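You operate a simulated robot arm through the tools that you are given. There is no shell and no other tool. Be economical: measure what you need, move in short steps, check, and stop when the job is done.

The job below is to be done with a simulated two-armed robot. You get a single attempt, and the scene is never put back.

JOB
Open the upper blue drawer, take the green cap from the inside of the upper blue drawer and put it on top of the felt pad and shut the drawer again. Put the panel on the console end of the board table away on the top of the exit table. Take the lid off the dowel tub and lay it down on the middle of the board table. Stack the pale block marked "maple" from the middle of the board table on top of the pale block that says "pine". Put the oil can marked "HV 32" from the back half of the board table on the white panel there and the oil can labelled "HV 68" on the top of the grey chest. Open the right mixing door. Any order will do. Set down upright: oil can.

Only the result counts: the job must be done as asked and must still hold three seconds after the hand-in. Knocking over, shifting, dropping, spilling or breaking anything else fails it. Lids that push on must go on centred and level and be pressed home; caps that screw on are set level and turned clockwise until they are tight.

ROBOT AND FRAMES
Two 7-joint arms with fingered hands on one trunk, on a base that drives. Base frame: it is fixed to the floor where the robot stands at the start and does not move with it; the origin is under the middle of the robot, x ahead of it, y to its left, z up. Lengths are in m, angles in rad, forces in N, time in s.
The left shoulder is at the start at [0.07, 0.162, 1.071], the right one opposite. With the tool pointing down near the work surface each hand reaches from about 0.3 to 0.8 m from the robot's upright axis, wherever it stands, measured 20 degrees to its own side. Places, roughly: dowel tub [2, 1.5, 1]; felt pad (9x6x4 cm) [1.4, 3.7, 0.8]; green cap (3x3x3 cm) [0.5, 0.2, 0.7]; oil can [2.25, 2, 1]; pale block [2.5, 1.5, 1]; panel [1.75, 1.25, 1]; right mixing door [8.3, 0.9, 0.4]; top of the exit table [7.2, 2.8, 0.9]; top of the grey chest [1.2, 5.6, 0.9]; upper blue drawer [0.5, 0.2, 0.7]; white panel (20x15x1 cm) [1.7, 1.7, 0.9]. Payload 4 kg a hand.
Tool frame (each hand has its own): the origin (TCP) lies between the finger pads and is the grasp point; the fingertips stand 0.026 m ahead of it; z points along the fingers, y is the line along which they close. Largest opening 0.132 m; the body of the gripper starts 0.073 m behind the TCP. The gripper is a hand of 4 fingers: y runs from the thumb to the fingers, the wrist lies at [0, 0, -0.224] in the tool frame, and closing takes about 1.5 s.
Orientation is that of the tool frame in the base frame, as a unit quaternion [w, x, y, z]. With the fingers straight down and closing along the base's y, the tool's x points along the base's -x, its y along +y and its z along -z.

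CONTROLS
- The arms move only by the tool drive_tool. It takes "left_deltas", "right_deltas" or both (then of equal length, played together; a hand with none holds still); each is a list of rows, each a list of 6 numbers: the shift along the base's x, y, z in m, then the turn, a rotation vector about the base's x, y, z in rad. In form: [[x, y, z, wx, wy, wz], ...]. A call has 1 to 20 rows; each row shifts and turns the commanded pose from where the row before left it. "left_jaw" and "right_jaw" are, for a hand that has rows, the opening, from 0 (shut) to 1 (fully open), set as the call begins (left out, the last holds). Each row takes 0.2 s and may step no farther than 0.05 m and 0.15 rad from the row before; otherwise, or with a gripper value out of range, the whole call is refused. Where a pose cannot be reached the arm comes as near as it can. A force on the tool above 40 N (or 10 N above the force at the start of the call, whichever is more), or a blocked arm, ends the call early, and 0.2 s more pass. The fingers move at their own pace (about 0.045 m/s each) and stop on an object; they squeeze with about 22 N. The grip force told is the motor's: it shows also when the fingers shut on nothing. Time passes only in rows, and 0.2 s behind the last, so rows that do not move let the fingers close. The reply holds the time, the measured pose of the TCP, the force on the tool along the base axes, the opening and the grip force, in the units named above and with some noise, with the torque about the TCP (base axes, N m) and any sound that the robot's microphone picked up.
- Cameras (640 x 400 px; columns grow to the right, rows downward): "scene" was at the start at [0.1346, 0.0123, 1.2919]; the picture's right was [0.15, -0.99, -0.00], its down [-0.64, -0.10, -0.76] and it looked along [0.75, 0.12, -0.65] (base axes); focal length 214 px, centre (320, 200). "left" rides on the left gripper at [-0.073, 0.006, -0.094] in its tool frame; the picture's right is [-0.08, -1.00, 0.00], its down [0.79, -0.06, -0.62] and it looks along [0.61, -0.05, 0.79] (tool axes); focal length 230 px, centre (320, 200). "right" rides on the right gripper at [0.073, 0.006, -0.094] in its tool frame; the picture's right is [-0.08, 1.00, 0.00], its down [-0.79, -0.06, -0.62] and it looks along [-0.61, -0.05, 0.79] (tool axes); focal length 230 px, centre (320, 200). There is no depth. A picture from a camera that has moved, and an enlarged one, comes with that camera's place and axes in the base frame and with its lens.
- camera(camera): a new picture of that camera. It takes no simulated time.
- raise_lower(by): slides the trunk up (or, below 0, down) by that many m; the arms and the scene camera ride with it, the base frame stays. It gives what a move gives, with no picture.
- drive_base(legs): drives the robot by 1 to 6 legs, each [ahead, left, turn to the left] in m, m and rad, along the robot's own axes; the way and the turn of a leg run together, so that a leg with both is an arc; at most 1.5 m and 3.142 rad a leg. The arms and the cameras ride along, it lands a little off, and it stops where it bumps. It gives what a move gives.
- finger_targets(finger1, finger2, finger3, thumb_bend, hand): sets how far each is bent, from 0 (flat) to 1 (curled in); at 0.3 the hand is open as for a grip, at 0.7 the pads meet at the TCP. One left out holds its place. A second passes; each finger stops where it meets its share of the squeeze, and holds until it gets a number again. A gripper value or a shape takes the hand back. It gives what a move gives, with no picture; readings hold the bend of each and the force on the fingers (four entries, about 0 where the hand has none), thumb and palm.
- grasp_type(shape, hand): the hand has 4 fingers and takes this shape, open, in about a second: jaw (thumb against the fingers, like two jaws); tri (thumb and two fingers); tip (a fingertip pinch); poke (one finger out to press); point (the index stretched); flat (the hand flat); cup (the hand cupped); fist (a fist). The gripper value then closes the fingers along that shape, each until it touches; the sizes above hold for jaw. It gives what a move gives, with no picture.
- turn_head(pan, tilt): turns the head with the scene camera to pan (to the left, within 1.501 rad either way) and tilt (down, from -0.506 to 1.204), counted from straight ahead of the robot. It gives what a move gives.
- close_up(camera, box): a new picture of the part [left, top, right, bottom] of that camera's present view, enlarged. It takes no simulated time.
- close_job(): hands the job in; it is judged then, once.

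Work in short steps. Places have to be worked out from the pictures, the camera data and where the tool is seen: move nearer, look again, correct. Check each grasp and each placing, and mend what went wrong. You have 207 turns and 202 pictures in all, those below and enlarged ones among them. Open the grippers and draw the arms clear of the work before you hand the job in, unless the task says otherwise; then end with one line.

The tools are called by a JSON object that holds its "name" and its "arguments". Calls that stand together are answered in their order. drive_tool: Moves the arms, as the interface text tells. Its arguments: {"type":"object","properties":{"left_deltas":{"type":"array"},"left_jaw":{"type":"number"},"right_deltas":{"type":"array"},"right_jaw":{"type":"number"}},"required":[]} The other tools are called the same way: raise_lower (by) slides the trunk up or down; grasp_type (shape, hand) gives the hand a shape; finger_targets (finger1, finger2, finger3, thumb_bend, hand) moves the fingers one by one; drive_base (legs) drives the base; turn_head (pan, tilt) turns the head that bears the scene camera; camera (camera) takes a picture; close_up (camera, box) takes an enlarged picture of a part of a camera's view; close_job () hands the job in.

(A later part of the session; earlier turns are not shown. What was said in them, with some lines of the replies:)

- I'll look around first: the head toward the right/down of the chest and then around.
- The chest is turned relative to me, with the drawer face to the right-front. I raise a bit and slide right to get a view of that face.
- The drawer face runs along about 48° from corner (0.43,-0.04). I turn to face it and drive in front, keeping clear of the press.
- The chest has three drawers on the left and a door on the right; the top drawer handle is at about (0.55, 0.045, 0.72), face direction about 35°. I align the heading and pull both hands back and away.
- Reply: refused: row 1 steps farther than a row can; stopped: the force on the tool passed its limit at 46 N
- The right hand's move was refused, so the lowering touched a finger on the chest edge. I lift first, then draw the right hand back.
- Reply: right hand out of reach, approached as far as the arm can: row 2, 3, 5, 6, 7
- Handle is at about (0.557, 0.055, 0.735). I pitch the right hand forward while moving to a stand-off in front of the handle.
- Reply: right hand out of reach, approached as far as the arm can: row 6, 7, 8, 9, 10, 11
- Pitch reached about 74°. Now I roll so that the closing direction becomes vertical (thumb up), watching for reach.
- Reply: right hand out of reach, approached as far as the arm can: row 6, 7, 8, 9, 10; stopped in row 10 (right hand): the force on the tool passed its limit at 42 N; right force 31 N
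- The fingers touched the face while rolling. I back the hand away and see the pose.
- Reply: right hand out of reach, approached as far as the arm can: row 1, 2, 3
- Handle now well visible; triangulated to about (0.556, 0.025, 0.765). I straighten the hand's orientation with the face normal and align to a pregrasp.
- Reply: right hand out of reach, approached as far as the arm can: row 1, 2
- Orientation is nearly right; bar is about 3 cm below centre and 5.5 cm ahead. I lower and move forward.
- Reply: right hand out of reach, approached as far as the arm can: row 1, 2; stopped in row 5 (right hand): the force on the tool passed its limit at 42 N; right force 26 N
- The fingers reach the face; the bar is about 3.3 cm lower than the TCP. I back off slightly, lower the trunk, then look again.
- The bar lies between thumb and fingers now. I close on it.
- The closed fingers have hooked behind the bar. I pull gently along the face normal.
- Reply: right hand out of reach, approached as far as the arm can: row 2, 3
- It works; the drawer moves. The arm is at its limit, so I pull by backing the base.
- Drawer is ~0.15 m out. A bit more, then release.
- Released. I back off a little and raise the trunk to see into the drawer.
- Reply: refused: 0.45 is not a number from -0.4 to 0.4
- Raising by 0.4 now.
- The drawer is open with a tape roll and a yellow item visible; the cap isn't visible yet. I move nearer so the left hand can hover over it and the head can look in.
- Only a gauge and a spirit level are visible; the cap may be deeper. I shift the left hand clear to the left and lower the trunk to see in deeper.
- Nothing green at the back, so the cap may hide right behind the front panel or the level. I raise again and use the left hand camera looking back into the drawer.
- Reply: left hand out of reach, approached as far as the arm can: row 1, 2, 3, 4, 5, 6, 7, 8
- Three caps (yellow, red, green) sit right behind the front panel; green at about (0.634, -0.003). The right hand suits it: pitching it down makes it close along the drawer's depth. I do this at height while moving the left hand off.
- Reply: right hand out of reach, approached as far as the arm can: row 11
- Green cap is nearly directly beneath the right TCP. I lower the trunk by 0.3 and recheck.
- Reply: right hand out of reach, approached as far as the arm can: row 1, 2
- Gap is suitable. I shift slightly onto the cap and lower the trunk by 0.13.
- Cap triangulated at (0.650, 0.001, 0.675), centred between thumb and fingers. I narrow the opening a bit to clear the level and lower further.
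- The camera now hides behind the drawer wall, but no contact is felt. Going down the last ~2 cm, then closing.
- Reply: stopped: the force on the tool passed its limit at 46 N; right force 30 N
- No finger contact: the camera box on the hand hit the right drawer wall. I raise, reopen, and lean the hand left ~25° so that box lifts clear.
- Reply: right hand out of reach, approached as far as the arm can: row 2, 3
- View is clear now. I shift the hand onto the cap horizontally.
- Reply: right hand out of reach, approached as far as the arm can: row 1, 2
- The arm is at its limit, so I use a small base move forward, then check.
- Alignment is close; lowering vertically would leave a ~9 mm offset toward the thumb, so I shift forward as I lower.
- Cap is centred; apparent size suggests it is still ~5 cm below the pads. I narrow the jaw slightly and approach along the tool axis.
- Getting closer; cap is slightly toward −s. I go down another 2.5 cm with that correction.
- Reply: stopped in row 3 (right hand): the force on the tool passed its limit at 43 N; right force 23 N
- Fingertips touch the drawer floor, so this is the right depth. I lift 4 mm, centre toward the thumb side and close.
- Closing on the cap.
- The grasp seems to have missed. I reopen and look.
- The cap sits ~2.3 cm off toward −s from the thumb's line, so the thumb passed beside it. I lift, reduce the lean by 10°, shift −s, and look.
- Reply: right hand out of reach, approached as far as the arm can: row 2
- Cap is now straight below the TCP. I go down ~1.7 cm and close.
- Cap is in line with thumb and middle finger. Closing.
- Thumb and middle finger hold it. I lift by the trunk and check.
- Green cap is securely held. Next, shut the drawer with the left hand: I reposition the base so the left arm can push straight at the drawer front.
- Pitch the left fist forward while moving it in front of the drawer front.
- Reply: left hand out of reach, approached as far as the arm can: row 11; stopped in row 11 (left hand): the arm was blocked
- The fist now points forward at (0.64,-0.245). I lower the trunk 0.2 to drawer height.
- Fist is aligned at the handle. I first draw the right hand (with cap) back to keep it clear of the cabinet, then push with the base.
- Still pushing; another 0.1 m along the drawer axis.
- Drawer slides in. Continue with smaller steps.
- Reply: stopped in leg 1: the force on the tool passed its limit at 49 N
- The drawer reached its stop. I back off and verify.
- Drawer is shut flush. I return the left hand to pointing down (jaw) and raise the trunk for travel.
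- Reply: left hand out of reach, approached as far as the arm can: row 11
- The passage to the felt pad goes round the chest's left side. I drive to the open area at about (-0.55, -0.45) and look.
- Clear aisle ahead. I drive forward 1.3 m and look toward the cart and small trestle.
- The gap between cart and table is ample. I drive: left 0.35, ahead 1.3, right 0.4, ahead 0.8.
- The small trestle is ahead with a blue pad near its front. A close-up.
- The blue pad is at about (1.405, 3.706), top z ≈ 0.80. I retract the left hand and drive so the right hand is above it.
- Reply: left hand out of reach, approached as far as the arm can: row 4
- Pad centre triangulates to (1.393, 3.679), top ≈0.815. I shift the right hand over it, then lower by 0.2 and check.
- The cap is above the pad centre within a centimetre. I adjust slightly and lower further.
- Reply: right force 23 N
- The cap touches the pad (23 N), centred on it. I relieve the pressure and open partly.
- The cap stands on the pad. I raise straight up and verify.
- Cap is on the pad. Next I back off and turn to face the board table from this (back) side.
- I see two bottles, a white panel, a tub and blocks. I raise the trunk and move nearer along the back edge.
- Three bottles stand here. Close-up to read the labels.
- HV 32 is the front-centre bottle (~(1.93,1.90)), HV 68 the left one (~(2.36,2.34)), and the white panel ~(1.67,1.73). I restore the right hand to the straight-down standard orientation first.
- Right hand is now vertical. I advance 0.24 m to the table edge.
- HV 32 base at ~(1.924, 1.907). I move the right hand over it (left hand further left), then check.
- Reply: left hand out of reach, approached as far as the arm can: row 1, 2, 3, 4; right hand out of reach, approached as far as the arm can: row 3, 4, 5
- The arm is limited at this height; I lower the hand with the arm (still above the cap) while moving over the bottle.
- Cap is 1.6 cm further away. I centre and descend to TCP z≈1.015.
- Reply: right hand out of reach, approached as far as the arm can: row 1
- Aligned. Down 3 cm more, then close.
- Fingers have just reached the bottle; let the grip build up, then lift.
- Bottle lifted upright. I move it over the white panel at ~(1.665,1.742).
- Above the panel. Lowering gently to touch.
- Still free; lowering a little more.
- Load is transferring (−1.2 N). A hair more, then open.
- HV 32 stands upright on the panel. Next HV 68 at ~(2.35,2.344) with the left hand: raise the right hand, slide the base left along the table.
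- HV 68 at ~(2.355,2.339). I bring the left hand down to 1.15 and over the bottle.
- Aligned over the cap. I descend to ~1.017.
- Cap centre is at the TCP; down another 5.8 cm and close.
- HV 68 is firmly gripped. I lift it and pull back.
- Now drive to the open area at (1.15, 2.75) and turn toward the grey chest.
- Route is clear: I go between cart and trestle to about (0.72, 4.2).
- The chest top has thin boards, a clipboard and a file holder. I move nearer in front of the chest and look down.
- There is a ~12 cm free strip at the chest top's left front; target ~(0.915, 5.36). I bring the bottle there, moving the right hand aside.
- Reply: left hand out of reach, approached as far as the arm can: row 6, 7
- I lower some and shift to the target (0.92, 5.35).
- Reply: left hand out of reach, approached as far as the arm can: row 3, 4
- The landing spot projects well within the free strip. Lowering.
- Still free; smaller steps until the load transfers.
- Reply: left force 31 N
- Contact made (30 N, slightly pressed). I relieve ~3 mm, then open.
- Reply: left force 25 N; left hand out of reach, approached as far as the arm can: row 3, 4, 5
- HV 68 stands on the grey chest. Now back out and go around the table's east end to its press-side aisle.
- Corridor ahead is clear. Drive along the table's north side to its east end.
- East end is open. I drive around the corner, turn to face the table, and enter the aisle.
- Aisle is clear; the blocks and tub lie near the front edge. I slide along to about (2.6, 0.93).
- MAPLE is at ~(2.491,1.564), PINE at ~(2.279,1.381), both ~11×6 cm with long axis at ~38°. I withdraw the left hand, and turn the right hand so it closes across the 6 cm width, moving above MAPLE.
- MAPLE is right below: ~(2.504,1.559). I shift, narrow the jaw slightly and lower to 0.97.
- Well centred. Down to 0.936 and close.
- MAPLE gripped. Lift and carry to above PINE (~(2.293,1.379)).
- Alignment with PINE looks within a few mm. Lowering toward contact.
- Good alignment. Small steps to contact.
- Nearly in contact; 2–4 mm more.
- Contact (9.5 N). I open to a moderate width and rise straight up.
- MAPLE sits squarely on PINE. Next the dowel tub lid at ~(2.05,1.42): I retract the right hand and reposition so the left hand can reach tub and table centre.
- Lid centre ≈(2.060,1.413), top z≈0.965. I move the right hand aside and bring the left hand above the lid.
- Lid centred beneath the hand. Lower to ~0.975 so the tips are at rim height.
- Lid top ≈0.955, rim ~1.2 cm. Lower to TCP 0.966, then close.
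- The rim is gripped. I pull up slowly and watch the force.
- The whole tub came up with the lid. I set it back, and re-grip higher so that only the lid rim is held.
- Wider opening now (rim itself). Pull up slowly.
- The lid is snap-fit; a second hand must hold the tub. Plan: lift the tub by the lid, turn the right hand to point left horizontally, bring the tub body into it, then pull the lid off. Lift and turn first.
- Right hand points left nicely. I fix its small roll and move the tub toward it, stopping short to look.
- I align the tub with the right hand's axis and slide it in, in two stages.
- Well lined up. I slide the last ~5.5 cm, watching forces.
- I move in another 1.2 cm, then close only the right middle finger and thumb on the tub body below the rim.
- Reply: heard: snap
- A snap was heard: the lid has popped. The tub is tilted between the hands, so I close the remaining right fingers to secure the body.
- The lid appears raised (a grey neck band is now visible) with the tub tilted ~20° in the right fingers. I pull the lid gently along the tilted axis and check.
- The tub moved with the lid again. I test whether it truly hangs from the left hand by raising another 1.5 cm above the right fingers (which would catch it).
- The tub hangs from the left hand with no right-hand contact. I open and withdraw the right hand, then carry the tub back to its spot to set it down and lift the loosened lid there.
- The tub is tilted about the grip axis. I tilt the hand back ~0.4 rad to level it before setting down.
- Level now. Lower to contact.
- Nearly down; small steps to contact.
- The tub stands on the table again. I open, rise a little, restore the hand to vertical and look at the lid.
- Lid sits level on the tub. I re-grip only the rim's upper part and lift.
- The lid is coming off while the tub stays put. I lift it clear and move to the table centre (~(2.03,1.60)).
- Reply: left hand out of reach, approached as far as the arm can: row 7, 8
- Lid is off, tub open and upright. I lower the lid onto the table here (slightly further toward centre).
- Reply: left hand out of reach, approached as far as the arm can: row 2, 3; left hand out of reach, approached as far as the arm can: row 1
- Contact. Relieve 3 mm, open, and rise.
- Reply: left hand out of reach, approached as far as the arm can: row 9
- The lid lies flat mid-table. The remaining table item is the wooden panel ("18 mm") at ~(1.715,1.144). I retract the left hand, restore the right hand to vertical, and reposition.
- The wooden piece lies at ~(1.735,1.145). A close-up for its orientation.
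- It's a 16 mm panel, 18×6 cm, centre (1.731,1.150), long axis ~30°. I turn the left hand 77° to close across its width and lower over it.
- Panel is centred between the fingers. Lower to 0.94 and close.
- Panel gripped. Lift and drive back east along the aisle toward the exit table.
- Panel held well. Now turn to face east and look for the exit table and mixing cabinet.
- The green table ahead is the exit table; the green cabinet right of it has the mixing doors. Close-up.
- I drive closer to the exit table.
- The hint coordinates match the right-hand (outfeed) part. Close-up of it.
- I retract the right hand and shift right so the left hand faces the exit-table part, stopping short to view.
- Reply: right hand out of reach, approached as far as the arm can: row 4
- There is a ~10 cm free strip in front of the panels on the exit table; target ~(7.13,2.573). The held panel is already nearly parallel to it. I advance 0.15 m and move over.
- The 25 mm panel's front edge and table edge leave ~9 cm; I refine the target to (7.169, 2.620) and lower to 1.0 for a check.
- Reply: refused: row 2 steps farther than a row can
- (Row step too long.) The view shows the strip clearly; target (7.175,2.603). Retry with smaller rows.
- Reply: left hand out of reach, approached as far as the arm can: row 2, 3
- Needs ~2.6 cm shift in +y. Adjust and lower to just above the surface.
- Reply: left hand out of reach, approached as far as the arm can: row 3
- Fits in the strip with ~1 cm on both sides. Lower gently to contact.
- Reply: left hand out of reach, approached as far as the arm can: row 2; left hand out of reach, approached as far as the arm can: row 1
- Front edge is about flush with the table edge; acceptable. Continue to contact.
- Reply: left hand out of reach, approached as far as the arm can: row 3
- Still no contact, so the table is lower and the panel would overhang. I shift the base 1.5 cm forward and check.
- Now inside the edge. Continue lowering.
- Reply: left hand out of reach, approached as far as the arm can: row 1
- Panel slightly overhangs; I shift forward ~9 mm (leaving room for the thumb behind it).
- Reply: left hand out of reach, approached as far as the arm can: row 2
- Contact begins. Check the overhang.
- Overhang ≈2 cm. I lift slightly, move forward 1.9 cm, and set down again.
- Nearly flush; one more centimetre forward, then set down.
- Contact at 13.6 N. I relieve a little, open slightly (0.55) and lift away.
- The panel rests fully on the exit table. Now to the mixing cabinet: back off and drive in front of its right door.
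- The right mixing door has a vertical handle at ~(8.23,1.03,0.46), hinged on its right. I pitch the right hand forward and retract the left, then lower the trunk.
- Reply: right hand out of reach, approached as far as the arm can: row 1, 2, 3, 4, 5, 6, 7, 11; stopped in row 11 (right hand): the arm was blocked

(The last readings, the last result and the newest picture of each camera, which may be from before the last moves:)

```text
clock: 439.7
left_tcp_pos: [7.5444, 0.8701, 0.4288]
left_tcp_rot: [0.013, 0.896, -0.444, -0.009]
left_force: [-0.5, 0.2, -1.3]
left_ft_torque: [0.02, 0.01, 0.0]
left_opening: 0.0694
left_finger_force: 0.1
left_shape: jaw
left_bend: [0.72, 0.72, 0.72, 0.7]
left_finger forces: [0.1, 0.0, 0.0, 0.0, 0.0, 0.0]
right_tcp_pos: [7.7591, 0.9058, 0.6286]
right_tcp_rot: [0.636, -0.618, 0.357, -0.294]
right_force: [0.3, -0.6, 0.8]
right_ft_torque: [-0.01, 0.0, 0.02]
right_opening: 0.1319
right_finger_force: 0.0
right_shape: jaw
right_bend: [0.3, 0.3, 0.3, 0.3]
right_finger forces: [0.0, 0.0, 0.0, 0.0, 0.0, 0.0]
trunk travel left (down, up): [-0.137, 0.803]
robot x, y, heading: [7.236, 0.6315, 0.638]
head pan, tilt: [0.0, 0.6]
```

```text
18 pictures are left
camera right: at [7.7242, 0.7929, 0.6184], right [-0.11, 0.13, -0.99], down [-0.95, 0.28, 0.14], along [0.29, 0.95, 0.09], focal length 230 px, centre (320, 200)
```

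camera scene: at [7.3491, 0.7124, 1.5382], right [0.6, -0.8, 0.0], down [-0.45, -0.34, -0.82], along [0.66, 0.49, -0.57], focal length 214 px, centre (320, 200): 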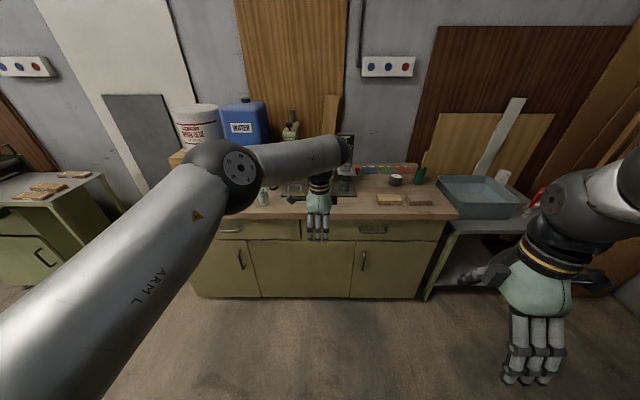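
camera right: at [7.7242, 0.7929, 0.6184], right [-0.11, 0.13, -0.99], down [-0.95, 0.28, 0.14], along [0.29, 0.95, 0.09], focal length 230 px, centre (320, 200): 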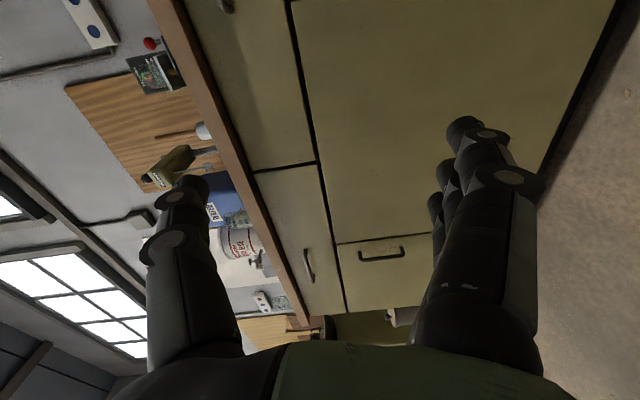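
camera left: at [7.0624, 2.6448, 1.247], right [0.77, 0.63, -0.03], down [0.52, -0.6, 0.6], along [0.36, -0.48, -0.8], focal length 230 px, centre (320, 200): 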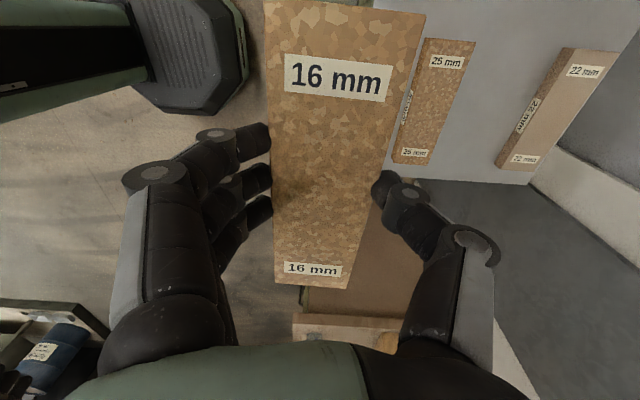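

The hand closes vertically now; I roll it 90° so it closes horizontally, then shift right toward the handle.

{"name": "drive_tool", "arguments": {"right_deltas": [[0, 0, 0, 0.1158, 0.0844, 0], [0, 0, 0, 0.1158, 0.0844, 0], [0, 0, 0, 0.1158, 0.0844, 0], [0, 0, 0, 0.1158, 0.0844, 0], [0, 0, 0, 0.1158, 0.0844, 0], [0, 0, 0, 0.1158, 0.0844, 0], [0, 0, 0, 0.1158, 0.0844, 0], [0, 0, 0, 0.1158, 0.0844, 0], [0, 0, 0, 0.1158, 0.0844, 0], [0, 0, 0, 0.1158, 0.0844, 0], [0, 0, 0, 0.1158, 0.0844, 0]]}}

{"name": "drive_base", "arguments": {"legs": [[0, -0.2, 0]]}}

{"name": "camera", "arguments": {"camera": "scene"}}

```text
clock: 442.1
left_tcp_pos: [7.5429, 0.8697, 0.4291]
left_tcp_rot: [0.014, 0.894, -0.447, -0.011]
left_force: [0.0, -0.8, 0.0]
left_ft_torque: [0.0, 0.0, -0.05]
left_opening: 0.0695
left_finger_force: 0.0
left_shape: jaw
left_bend: [0.72, 0.72, 0.72, 0.7]
left_finger forces: [0.1, 0.0, 0.0, 0.1, 0.1, 0.0]
right_tcp_pos: [7.7593, 0.9066, 0.6281]
right_tcp_rot: [0.655, -0.192, 0.685, 0.256]
right_force: [-0.2, 0.3, -1.0]
right_ft_torque: [-0.03, 0.0, -0.02]
right_opening: 0.1317
right_finger_force: 0.0
right_shape: jaw
right_bend: [0.3, 0.3, 0.3, 0.3]
right_finger forces: [0.0, 0.1, 0.1, 0.0, 0.0, 0.0]
trunk travel left (down, up): [-0.137, 0.803]
robot x, y, heading: [7.2358, 0.6311, 0.635]
head pan, tilt: [0.0, 0.6]
```

```text
clock: 443.7
left_tcp_pos: [7.6679, 0.7029, 0.4294]
left_tcp_rot: [0.013, 0.896, -0.445, -0.01]
left_force: [-0.5, -0.1, -0.3]
left_ft_torque: [-0.01, -0.01, 0.02]
left_opening: 0.0694
left_finger_force: 0.1
left_shape: jaw
left_bend: [0.72, 0.72, 0.72, 0.7]
left_finger forces: [0.1, 0.0, 0.0, 0.0, 0.0, 0.0]
right_tcp_pos: [7.881, 0.7413, 0.629]
right_tcp_rot: [0.655, -0.194, 0.685, 0.254]
right_force: [-1.6, 0.2, -0.5]
right_ft_torque: [-0.01, -0.04, -0.01]
right_opening: 0.1318
right_finger_force: 0.1
right_shape: jaw
right_bend: [0.3, 0.3, 0.3, 0.3]
right_finger forces: [0.1, 0.0, 0.0, 0.0, 0.1, 0.1]
trunk travel left (down, up): [-0.137, 0.803]
robot x, y, heading: [7.3583, 0.4638, 0.644]
head pan, tilt: [0.0, 0.6]
```

```text
17 pictures are left
camera scene: at [7.4716, 0.5466, 0.8882], right [0.6, -0.8, 0.0], down [-0.45, -0.34, -0.82], along [0.66, 0.49, -0.57], focal length 214 px, centre (320, 200)
```

scene: 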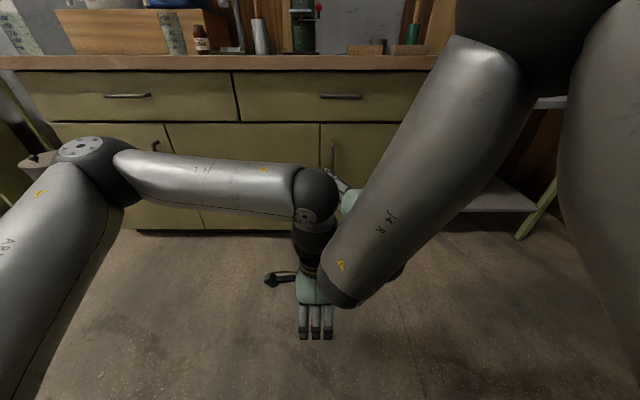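

Handle triangulated at ~(8.18,1.005,0.53). I lower 0.1 and approach to ~0.14 m, then look.

{"name": "raise_lower", "arguments": {"by": -0.1}}

{"name": "drive_base", "arguments": {"legs": [[0.24, 0.035, 0]]}}

{"name": "camera", "arguments": {"camera": "right"}}

```text
clock: 445.0
left_tcp_pos: [7.6685, 0.7039, 0.3286]
left_tcp_rot: [0.013, 0.896, -0.444, -0.009]
left_force: [0.3, -0.3, 0.1]
left_ft_torque: [0.0, -0.02, 0.01]
left_opening: 0.0696
left_finger_force: 0.1
left_shape: jaw
left_bend: [0.72, 0.72, 0.72, 0.7]
left_finger forces: [0.1, 0.0, 0.0, 0.0, 0.1, 0.0]
right_tcp_pos: [7.8805, 0.7419, 0.5276]
right_tcp_rot: [0.655, -0.195, 0.684, 0.254]
right_force: [0.4, 0.5, -0.2]
right_ft_torque: [0.01, 0.0, 0.0]
right_opening: 0.1318
right_finger_force: 0.0
right_shape: jaw
right_bend: [0.3, 0.3, 0.3, 0.3]
right_finger forces: [0.0, 0.1, 0.0, 0.0, 0.0, 0.1]
trunk travel left (down, up): [-0.037, 0.903]
robot x, y, heading: [7.3607, 0.4662, 0.634]
head pan, tilt: [0.0, 0.6]
```

```text
clock: 446.8
left_tcp_pos: [7.8404, 0.8789, 0.3295]
left_tcp_rot: [0.013, 0.897, -0.442, -0.01]
left_force: [-0.5, -0.3, 0.0]
left_ft_torque: [0.0, 0.0, -0.02]
left_opening: 0.0695
left_finger_force: 0.0
left_shape: jaw
left_bend: [0.72, 0.72, 0.72, 0.7]
left_finger forces: [0.0, 0.0, 0.1, 0.0, 0.0, 0.1]
right_tcp_pos: [8.0551, 0.9172, 0.5291]
right_tcp_rot: [0.654, -0.196, 0.684, 0.256]
right_force: [0.6, 0.1, 0.7]
right_ft_torque: [0.0, 0.0, 0.02]
right_opening: 0.1322
right_finger_force: 0.0
right_shape: jaw
right_bend: [0.3, 0.3, 0.3, 0.3]
right_finger forces: [0.0, 0.1, 0.0, 0.0, 0.0, 0.1]
trunk travel left (down, up): [-0.037, 0.903]
robot x, y, heading: [7.5392, 0.6338, 0.64]
head pan, tilt: [0.0, 0.6]
```

```text
16 pictures are left
camera right: at [7.9717, 0.8698, 0.4573], right [-0.6, 0.78, 0.17], down [-0.4, -0.47, 0.78], along [0.7, 0.4, 0.6], focal length 230 px, centre (320, 200)
```

right: 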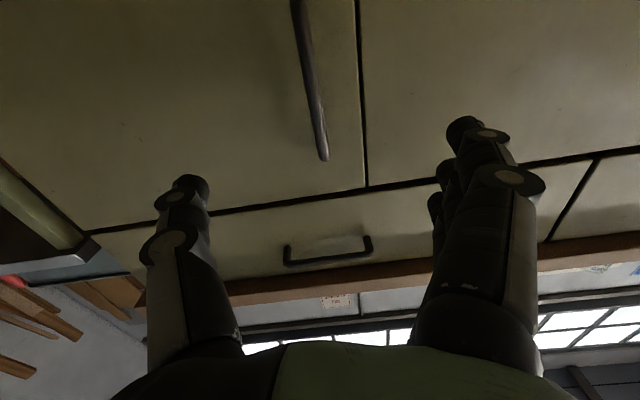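

Handle is centred between thumb and fingers, top end z≈0.58. I advance 0.13 m.

{"name": "drive_base", "arguments": {"legs": [[0.125, 0, 0]]}}

{"name": "camera", "arguments": {"camera": "right"}}

```text
clock: 448.1
left_tcp_pos: [7.9406, 0.9514, 0.3293]
left_tcp_rot: [0.012, 0.896, -0.444, -0.009]
left_force: [-0.1, -0.3, -0.1]
left_ft_torque: [0.03, 0.01, 0.0]
left_opening: 0.0696
left_finger_force: 0.0
left_shape: jaw
left_bend: [0.72, 0.72, 0.72, 0.7]
left_finger forces: [0.0, 0.0, 0.1, 0.0, 0.0, 0.0]
right_tcp_pos: [8.1542, 0.9896, 0.5289]
right_tcp_rot: [0.654, -0.194, 0.685, 0.255]
right_force: [0.5, -0.5, 0.6]
right_ft_torque: [0.0, 0.02, -0.03]
right_opening: 0.1319
right_finger_force: 0.1
right_shape: jaw
right_bend: [0.3, 0.3, 0.3, 0.3]
right_finger forces: [0.0, 0.0, 0.0, 0.0, 0.0, 0.0]
trunk travel left (down, up): [-0.037, 0.903]
robot x, y, heading: [7.6324, 0.71, 0.636]
head pan, tilt: [0.0, 0.6]
```

```text
15 pictures are left
camera right: at [8.0714, 0.9423, 0.4574], right [-0.59, 0.79, 0.17], down [-0.4, -0.47, 0.78], along [0.7, 0.4, 0.6], focal length 230 px, centre (320, 200)
```

right: 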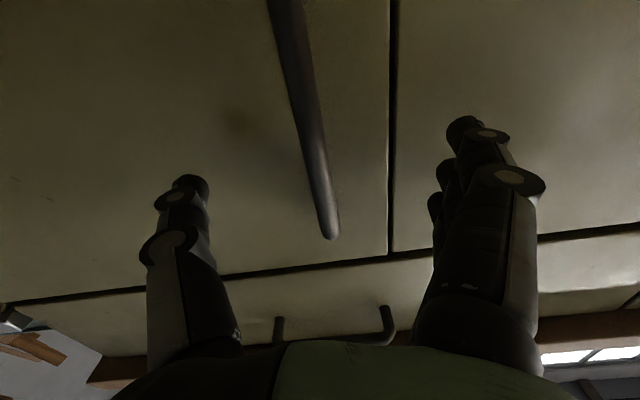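

The bar is at the TCP (within ~1 cm). Close the right hand on it.

{"name": "drive_tool", "arguments": {"right_deltas": [[0.006, 0.0045, -0.01, 0, 0, 0], [0, 0, 0, 0, 0, 0], [0, 0, 0, 0, 0, 0], [0, 0, 0, 0, 0, 0], [0, 0, 0, 0, 0, 0], [0, 0, 0, 0, 0, 0], [0, 0, 0, 0, 0, 0], [0, 0, 0, 0, 0, 0], [0, 0, 0, 0, 0, 0], [0, 0, 0, 0, 0, 0]], "right_jaw": 0}}

{"name": "camera", "arguments": {"camera": "right"}}

```text
clock: 450.3
left_tcp_pos: [7.941, 0.951, 0.3288]
left_tcp_rot: [0.013, 0.896, -0.444, -0.009]
left_force: [0.2, -0.3, 0.1]
left_ft_torque: [0.05, 0.02, -0.02]
left_opening: 0.0694
left_finger_force: 0.0
left_shape: jaw
left_bend: [0.72, 0.72, 0.72, 0.7]
left_finger forces: [0.0, 0.1, 0.0, 0.0, 0.1, 0.0]
right_tcp_pos: [8.1639, 0.9903, 0.519]
right_tcp_rot: [0.655, -0.187, 0.687, 0.254]
right_force: [-0.6, 2.0, 4.2]
right_ft_torque: [0.03, -0.05, 0.08]
right_opening: 0.0091
right_finger_force: 22.2
right_shape: jaw
right_bend: [0.72, 0.72, 0.73, 0.71]
right_finger forces: [6.5, 6.3, 6.1, 0.0, 18.8, 0.0]
trunk travel left (down, up): [-0.037, 0.903]
robot x, y, heading: [7.6317, 0.7102, 0.64]
head pan, tilt: [0.0, 0.6]
```

```text
14 pictures are left
camera right: at [8.0799, 0.9449, 0.449], right [-0.58, 0.79, 0.18], down [-0.4, -0.48, 0.78], along [0.71, 0.38, 0.6], focal length 230 px, centre (320, 200)
```

right: 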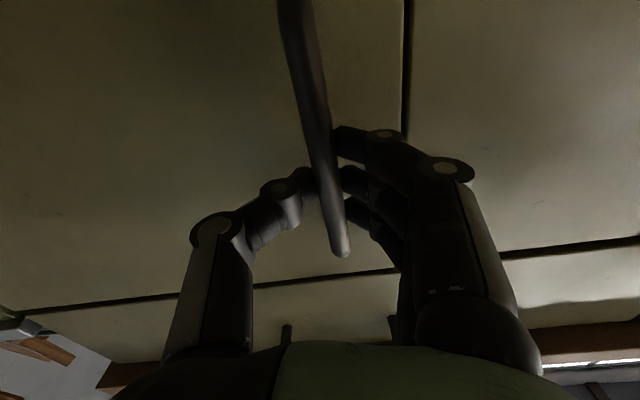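

Firm grip. Now rotate the whole robot about the door's hinge (back, right, turning left) in a small first step.

{"name": "drive_base", "arguments": {"legs": [[-0.075, -0.0945, 0.15]]}}

```text
clock: 451.5
left_tcp_pos: [7.9057, 0.8756, 0.3291]
left_tcp_rot: [0.013, 0.927, -0.376, -0.01]
left_force: [0.4, -0.8, 0.1]
left_ft_torque: [0.01, 0.01, 0.01]
left_opening: 0.0693
left_finger_force: 0.0
left_shape: jaw
left_bend: [0.72, 0.72, 0.72, 0.7]
left_finger forces: [0.0, 0.0, 0.0, 0.0, 0.0, 0.1]
right_tcp_pos: [8.1201, 0.9461, 0.5192]
right_tcp_rot: [0.634, -0.238, 0.671, 0.303]
right_force: [12.5, -11.2, 2.2]
right_ft_torque: [0.0, -0.02, -0.28]
right_opening: 0.0087
right_finger_force: 22.1
right_shape: jaw
right_bend: [0.72, 0.72, 0.73, 0.7]
right_finger forces: [4.5, 4.7, 4.5, 0.0, 26.7, 0.1]
trunk travel left (down, up): [-0.037, 0.903]
robot x, y, heading: [7.6381, 0.5939, 0.791]
head pan, tilt: [0.0, 0.6]
```

The door follows, with some lateral load toward the hinge; I bias slightly more to the right and continue.

{"name": "drive_base", "arguments": {"legs": [[-0.095, -0.142, 0.2]]}}

```text
clock: 453.0
left_tcp_pos: [7.8983, 0.7604, 0.3287]
left_tcp_rot: [0.015, 0.959, -0.282, -0.006]
left_force: [0.4, -0.4, 0.3]
left_ft_torque: [0.02, 0.0, 0.03]
left_opening: 0.0696
left_finger_force: 0.1
left_shape: jaw
left_bend: [0.72, 0.72, 0.72, 0.7]
left_finger forces: [0.0, 0.0, 0.0, 0.0, 0.1, 0.0]
right_tcp_pos: [8.0963, 0.8725, 0.5196]
right_tcp_rot: [0.601, -0.301, 0.645, 0.364]
right_force: [-3.9, 1.4, 2.4]
right_ft_torque: [0.05, -0.03, -0.04]
right_opening: 0.0055
right_finger_force: 22.1
right_shape: jaw
right_bend: [0.73, 0.73, 0.74, 0.76]
right_finger forces: [3.1, 0.0, 3.7, 0.0, 0.1, 0.0]
trunk travel left (down, up): [-0.037, 0.903]
robot x, y, heading: [7.6922, 0.435, 0.983]
head pan, tilt: [0.0, 0.6]
```

The grip may have slipped. Check.

{"name": "camera", "arguments": {"camera": "right"}}

```text
13 pictures are left
camera right: at [8.0327, 0.8022, 0.4502], right [-0.82, 0.55, 0.18], down [-0.22, -0.59, 0.78], along [0.54, 0.6, 0.6], focal length 230 px, centre (320, 200)
```

right: 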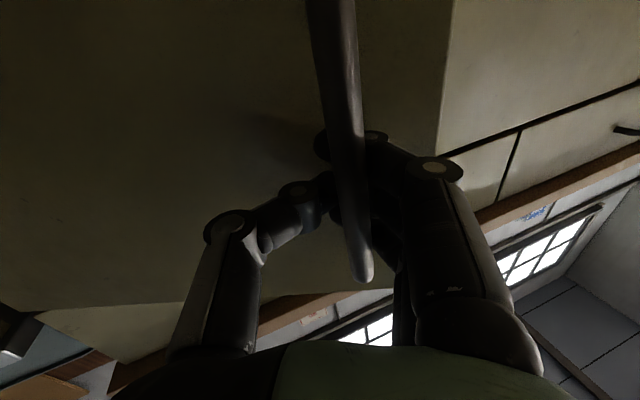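

Fingers are hooked behind the bar — good for pulling. Continue with more backward and less rightward motion.

{"name": "drive_base", "arguments": {"legs": [[-0.14, -0.14, 0.25]]}}

{"name": "drive_base", "arguments": {"legs": [[-0.135, -0.155, 0.25]]}}

{"name": "camera", "arguments": {"camera": "right"}}

```text
clock: 454.6
left_tcp_pos: [7.8713, 0.6159, 0.3292]
left_tcp_rot: [0.015, 0.987, -0.16, -0.006]
left_force: [-1.0, 1.1, -0.5]
left_ft_torque: [-0.02, -0.01, 0.0]
left_opening: 0.0693
left_finger_force: 0.1
left_shape: jaw
left_bend: [0.72, 0.72, 0.72, 0.7]
left_finger forces: [0.2, 0.0, 0.0, 0.0, 0.0, 0.1]
right_tcp_pos: [8.0377, 0.7731, 0.5218]
right_tcp_rot: [0.552, -0.378, 0.602, 0.435]
right_force: [32.5, -4.8, 7.0]
right_ft_torque: [-0.05, -0.13, 0.03]
right_opening: 0.0065
right_finger_force: 21.9
right_shape: jaw
right_bend: [0.74, 0.74, 0.75, 0.7]
right_finger forces: [0.0, 0.0, 0.1, 0.0, 30.7, 0.0]
trunk travel left (down, up): [-0.037, 0.903]
robot x, y, heading: [7.7499, 0.2482, 1.242]
head pan, tilt: [0.0, 0.6]
```

```text
clock: 456.2
left_tcp_pos: [7.9031, 0.469, 0.3294]
left_tcp_rot: [0.015, 0.999, -0.035, -0.005]
left_force: [0.4, 0.5, -0.5]
left_ft_torque: [0.03, 0.02, -0.03]
left_opening: 0.0695
left_finger_force: 0.1
left_shape: jaw
left_bend: [0.72, 0.72, 0.72, 0.7]
left_finger forces: [0.1, 0.0, 0.0, 0.0, 0.1, 0.1]
right_tcp_pos: [8.0301, 0.6642, 0.5222]
right_tcp_rot: [0.497, -0.447, 0.553, 0.498]
right_force: [38.3, 4.0, 5.6]
right_ft_torque: [0.0, -0.19, 0.04]
right_opening: 0.0075
right_finger_force: 21.7
right_shape: jaw
right_bend: [0.74, 0.74, 0.75, 0.68]
right_finger forces: [0.0, 0.1, 0.0, 0.0, 37.8, 0.1]
trunk travel left (down, up): [-0.037, 0.903]
robot x, y, heading: [7.881, 0.0806, 1.484]
head pan, tilt: [0.0, 0.6]
```

```text
12 pictures are left
camera right: at [8.0059, 0.5719, 0.4508], right [-0.98, 0.11, 0.18], down [0.08, -0.62, 0.78], along [0.2, 0.78, 0.6], focal length 230 px, centre (320, 200)
```

right: 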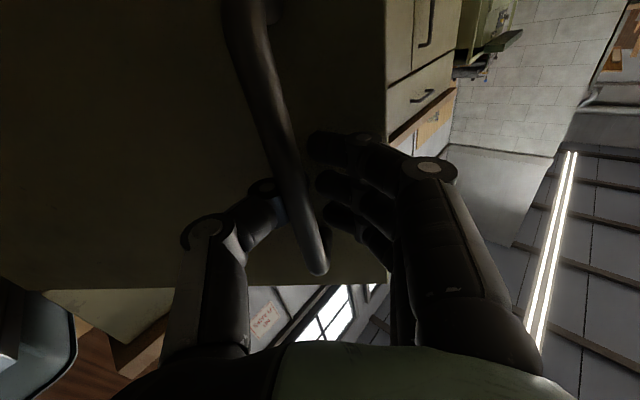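

Door is ~45–50° open; side load shows I should move more to the right. Continue with a right bias.

{"name": "drive_base", "arguments": {"legs": [[-0.03, -0.05, 0.04]]}}

{"name": "drive_base", "arguments": {"legs": [[-0.11, -0.2, 0.28]]}}

{"name": "camera", "arguments": {"camera": "scene"}}

```text
clock: 457.2
left_tcp_pos: [7.9318, 0.4386, 0.3283]
left_tcp_rot: [0.017, 1.0, -0.016, -0.003]
left_force: [-0.4, 0.3, 0.9]
left_ft_torque: [-0.02, -0.04, -0.01]
left_opening: 0.0696
left_finger_force: 0.0
left_shape: jaw
left_bend: [0.72, 0.72, 0.72, 0.7]
left_finger forces: [0.0, 0.0, 0.2, 0.0, 0.0, 0.1]
right_tcp_pos: [8.049, 0.6376, 0.5213]
right_tcp_rot: [0.487, -0.46, 0.542, 0.507]
right_force: [0.4, -0.4, 0.5]
right_ft_torque: [-0.01, 0.02, 0.03]
right_opening: 0.004
right_finger_force: 21.7
right_shape: jaw
right_bend: [0.74, 0.74, 0.75, 0.73]
right_finger forces: [0.0, 0.0, 0.1, 0.0, 0.1, 0.1]
trunk travel left (down, up): [-0.037, 0.903]
robot x, y, heading: [7.9211, 0.0465, 1.524]
head pan, tilt: [0.0, 0.6]
```

```text
clock: 458.9
left_tcp_pos: [8.0265, 0.3348, 0.3286]
left_tcp_rot: [0.016, 0.992, 0.127, -0.001]
left_force: [-0.3, 0.0, 0.3]
left_ft_torque: [0.0, 0.02, 0.06]
left_opening: 0.0694
left_finger_force: 0.1
left_shape: jaw
left_bend: [0.72, 0.72, 0.72, 0.7]
left_finger forces: [0.1, 0.0, 0.0, 0.0, 0.0, 0.0]
right_tcp_pos: [8.0827, 0.5595, 0.5209]
right_tcp_rot: [0.409, -0.533, 0.471, 0.572]
right_force: [-8.7, -3.1, -0.2]
right_ft_torque: [0.0, -0.02, -0.01]
right_opening: 0.0054
right_finger_force: 21.3
right_shape: jaw
right_bend: [0.74, 0.74, 0.75, 0.73]
right_finger forces: [3.9, 0.0, 4.4, 0.1, 0.0, 0.0]
trunk travel left (down, up): [-0.037, 0.903]
robot x, y, heading: [8.1291, -0.0394, 1.815]
head pan, tilt: [0.0, 0.6]
```

```text
11 pictures are left
camera scene: at [8.0965, 0.0924, 0.7882], right [0.97, 0.24, 0.0], down [0.14, -0.55, -0.82], along [-0.2, 0.8, -0.57], focal length 214 px, centre (320, 200)
```

scene: 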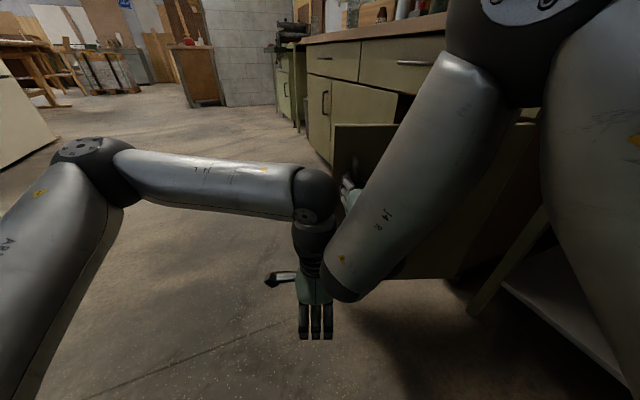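

The door is ~68° open. One more small step for margin.

{"name": "drive_base", "arguments": {"legs": [[-0.08, -0.085, 0.16]]}}

```text
clock: 460.1
left_tcp_pos: [8.0726, 0.2663, 0.3287]
left_tcp_rot: [0.016, 0.978, 0.209, -0.001]
left_force: [-0.2, 0.0, -0.1]
left_ft_torque: [0.0, -0.03, 0.02]
left_opening: 0.0692
left_finger_force: 0.1
left_shape: jaw
left_bend: [0.72, 0.72, 0.72, 0.7]
left_finger forces: [0.0, 0.1, 0.0, 0.0, 0.0, 0.0]
right_tcp_pos: [8.092, 0.495, 0.5224]
right_tcp_rot: [0.362, -0.568, 0.427, 0.603]
right_force: [18.4, 9.7, 2.5]
right_ft_torque: [-0.02, -0.05, 0.01]
right_opening: 0.0055
right_finger_force: 21.7
right_shape: jaw
right_bend: [0.74, 0.74, 0.75, 0.73]
right_finger forces: [0.0, 0.0, 0.0, 0.1, 20.0, 0.0]
trunk travel left (down, up): [-0.037, 0.903]
robot x, y, heading: [8.236, -0.0912, 1.982]
head pan, tilt: [0.0, 0.6]
```

Door ~80° open. Now release the handle and back straight off.

{"name": "drive_tool", "arguments": {"right_deltas": [[0, 0, 0, 0, 0, 0], [0, 0, 0, 0, 0, 0], [0, 0, 0, 0, 0, 0], [0, 0, 0, 0, 0, 0], [0, 0, 0, 0, 0, 0], [0, 0, 0, 0, 0, 0], [0, 0, 0, 0, 0, 0]], "right_jaw": 1}}

{"name": "drive_base", "arguments": {"legs": [[-0.15, 0, 0]]}}

{"name": "camera", "arguments": {"camera": "right"}}

```text
clock: 461.7
left_tcp_pos: [8.0725, 0.2649, 0.3289]
left_tcp_rot: [0.016, 0.978, 0.208, 0.0]
left_force: [0.9, 0.9, 0.7]
left_ft_torque: [0.01, -0.02, 0.0]
left_opening: 0.0693
left_finger_force: 0.1
left_shape: jaw
left_bend: [0.72, 0.72, 0.72, 0.7]
left_finger forces: [0.0, 0.0, 0.1, 0.0, 0.0, 0.0]
right_tcp_pos: [8.0925, 0.4961, 0.5218]
right_tcp_rot: [0.363, -0.568, 0.427, 0.603]
right_force: [0.3, 0.4, -0.2]
right_ft_torque: [0.0, 0.01, 0.01]
right_opening: 0.132
right_finger_force: 0.0
right_shape: jaw
right_bend: [0.3, 0.3, 0.3, 0.3]
right_finger forces: [0.0, 0.1, 0.0, 0.1, 0.1, 0.0]
trunk travel left (down, up): [-0.037, 0.903]
robot x, y, heading: [8.2341, -0.0897, 1.981]
head pan, tilt: [0.0, 0.6]
```

```text
clock: 463.1
left_tcp_pos: [8.1328, 0.1244, 0.3296]
left_tcp_rot: [0.016, 0.978, 0.209, 0.0]
left_force: [0.7, -0.3, 0.4]
left_ft_torque: [0.0, 0.01, 0.01]
left_opening: 0.0694
left_finger_force: 0.0
left_shape: jaw
left_bend: [0.72, 0.72, 0.72, 0.7]
left_finger forces: [0.1, 0.0, 0.1, 0.0, 0.1, 0.1]
right_tcp_pos: [8.1525, 0.3547, 0.5213]
right_tcp_rot: [0.362, -0.569, 0.426, 0.603]
right_force: [0.0, 0.7, -0.5]
right_ft_torque: [-0.01, 0.02, 0.03]
right_opening: 0.132
right_finger_force: 0.1
right_shape: jaw
right_bend: [0.3, 0.3, 0.3, 0.3]
right_finger forces: [0.0, 0.0, 0.1, 0.0, 0.1, 0.0]
trunk travel left (down, up): [-0.037, 0.903]
robot x, y, heading: [8.297, -0.2287, 1.985]
head pan, tilt: [0.0, 0.6]
```

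```text
10 pictures are left
camera right: at [8.1757, 0.2626, 0.4512], right [-0.91, -0.37, 0.18], down [0.36, -0.51, 0.78], along [-0.2, 0.78, 0.6], focal length 230 px, centre (320, 200)
```

right: 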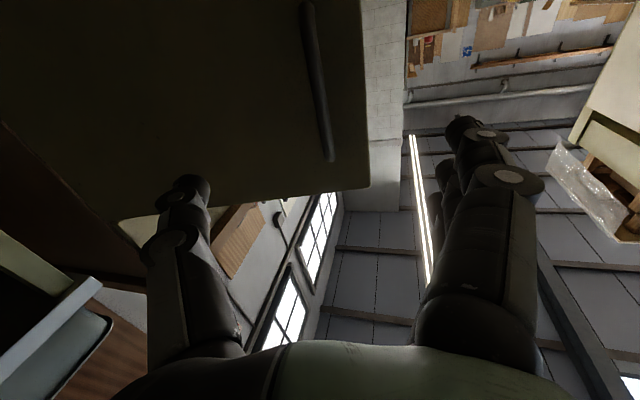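

Released; the door stays open. I move further back, open the left hand and take a final view.

{"name": "drive_base", "arguments": {"legs": [[-0.2, 0.2, 0]]}}

{"name": "drive_tool", "arguments": {"left_deltas": [[0, 0, 0.02, 0, 0, 0], [0, 0, 0.02, 0, 0, 0], [0, 0, 0, 0, 0, 0]], "left_jaw": 1}}

{"name": "turn_head", "arguments": {"pan": -0.2, "tilt": 0.3}}

{"name": "camera", "arguments": {"camera": "scene"}}

```text
clock: 465.1
left_tcp_pos: [8.0354, -0.1408, 0.3294]
left_tcp_rot: [0.016, 0.978, 0.208, 0.001]
left_force: [0.6, 0.3, -0.5]
left_ft_torque: [0.03, 0.0, -0.02]
left_opening: 0.0692
left_finger_force: 0.0
left_shape: jaw
left_bend: [0.72, 0.72, 0.72, 0.7]
left_finger forces: [0.0, 0.1, 0.0, 0.0, 0.0, 0.0]
right_tcp_pos: [8.0556, 0.0899, 0.5222]
right_tcp_rot: [0.363, -0.569, 0.426, 0.603]
right_force: [-1.4, -0.4, 0.6]
right_ft_torque: [-0.02, -0.01, 0.0]
right_opening: 0.1317
right_finger_force: 0.2
right_shape: jaw
right_bend: [0.3, 0.3, 0.3, 0.3]
right_finger forces: [0.1, 0.1, 0.1, 0.1, 0.0, 0.0]
trunk travel left (down, up): [-0.037, 0.903]
robot x, y, heading: [8.1934, -0.4985, 1.977]
head pan, tilt: [0.0, 0.6]
```

```text
clock: 465.9
left_tcp_pos: [8.0346, -0.1399, 0.3699]
left_tcp_rot: [0.016, 0.978, 0.209, 0.001]
left_force: [-0.7, 0.7, 0.6]
left_ft_torque: [-0.01, 0.01, 0.01]
left_opening: 0.1316
left_finger_force: 0.1
left_shape: jaw
left_bend: [0.3, 0.3, 0.3, 0.3]
left_finger forces: [0.0, 0.0, 0.0, 0.1, 0.0, 0.2]
right_tcp_pos: [8.0551, 0.09, 0.5232]
right_tcp_rot: [0.364, -0.567, 0.428, 0.602]
right_force: [0.0, 0.7, 1.3]
right_ft_torque: [-0.01, 0.03, 0.0]
right_opening: 0.1321
right_finger_force: 0.0
right_shape: jaw
right_bend: [0.3, 0.3, 0.3, 0.3]
right_finger forces: [0.0, 0.0, 0.1, 0.0, 0.0, 0.1]
trunk travel left (down, up): [-0.037, 0.903]
robot x, y, heading: [8.1991, -0.4978, 1.976]
head pan, tilt: [0.0, 0.6]
```

```text
clock: 466.6
left_tcp_pos: [8.0363, -0.1396, 0.3691]
left_tcp_rot: [0.016, 0.978, 0.209, 0.001]
left_force: [-0.2, -0.3, 0.0]
left_ft_torque: [0.02, -0.03, 0.03]
left_opening: 0.1318
left_finger_force: 0.0
left_shape: jaw
left_bend: [0.3, 0.3, 0.3, 0.3]
left_finger forces: [0.1, 0.0, 0.0, 0.1, 0.0, 0.1]
right_tcp_pos: [8.0553, 0.0889, 0.5218]
right_tcp_rot: [0.363, -0.568, 0.426, 0.603]
right_force: [0.3, 0.1, -0.6]
right_ft_torque: [0.01, -0.05, 0.0]
right_opening: 0.1318
right_finger_force: 0.1
right_shape: jaw
right_bend: [0.3, 0.3, 0.3, 0.3]
right_finger forces: [0.1, 0.0, 0.0, 0.0, 0.0, 0.1]
trunk travel left (down, up): [-0.037, 0.903]
robot x, y, heading: [8.1996, -0.4952, 1.977]
head pan, tilt: [-0.201, 0.3]
```

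```text
9 pictures are left
camera scene: at [8.1591, -0.3586, 0.8156], right [0.98, 0.2, 0.0], down [0.06, -0.29, -0.95], along [-0.2, 0.93, -0.3], focal length 214 px, centre (320, 200)
```

scene: 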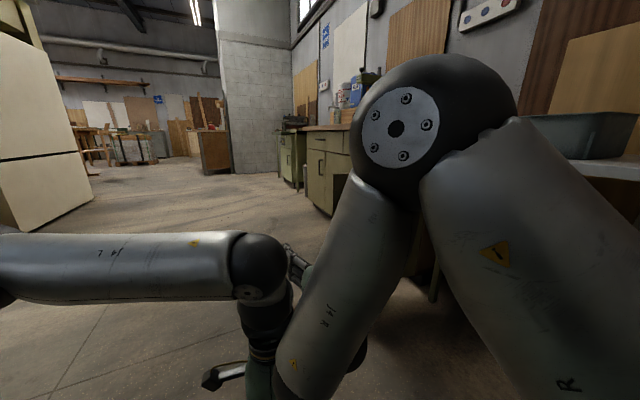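

Every item of the job has been seen in place, both hands are open and the arms are clear. Handing in.

{"name": "close_job", "arguments": {}}

```text
The job is handed in.
```

I did every part of the job and handed it in; the robot reported no verdict. In the pictures I took at each step, the green cap stands on the felt pad and the drawer is shut. The 16 mm panel is on the exit table, and the tub lid lies mid-table beside the open tub. "Maple" sits on "pine", HV 32 is upright on the white panel, HV 68 is upright on the grey chest, and the right mixing door is about 80° open.
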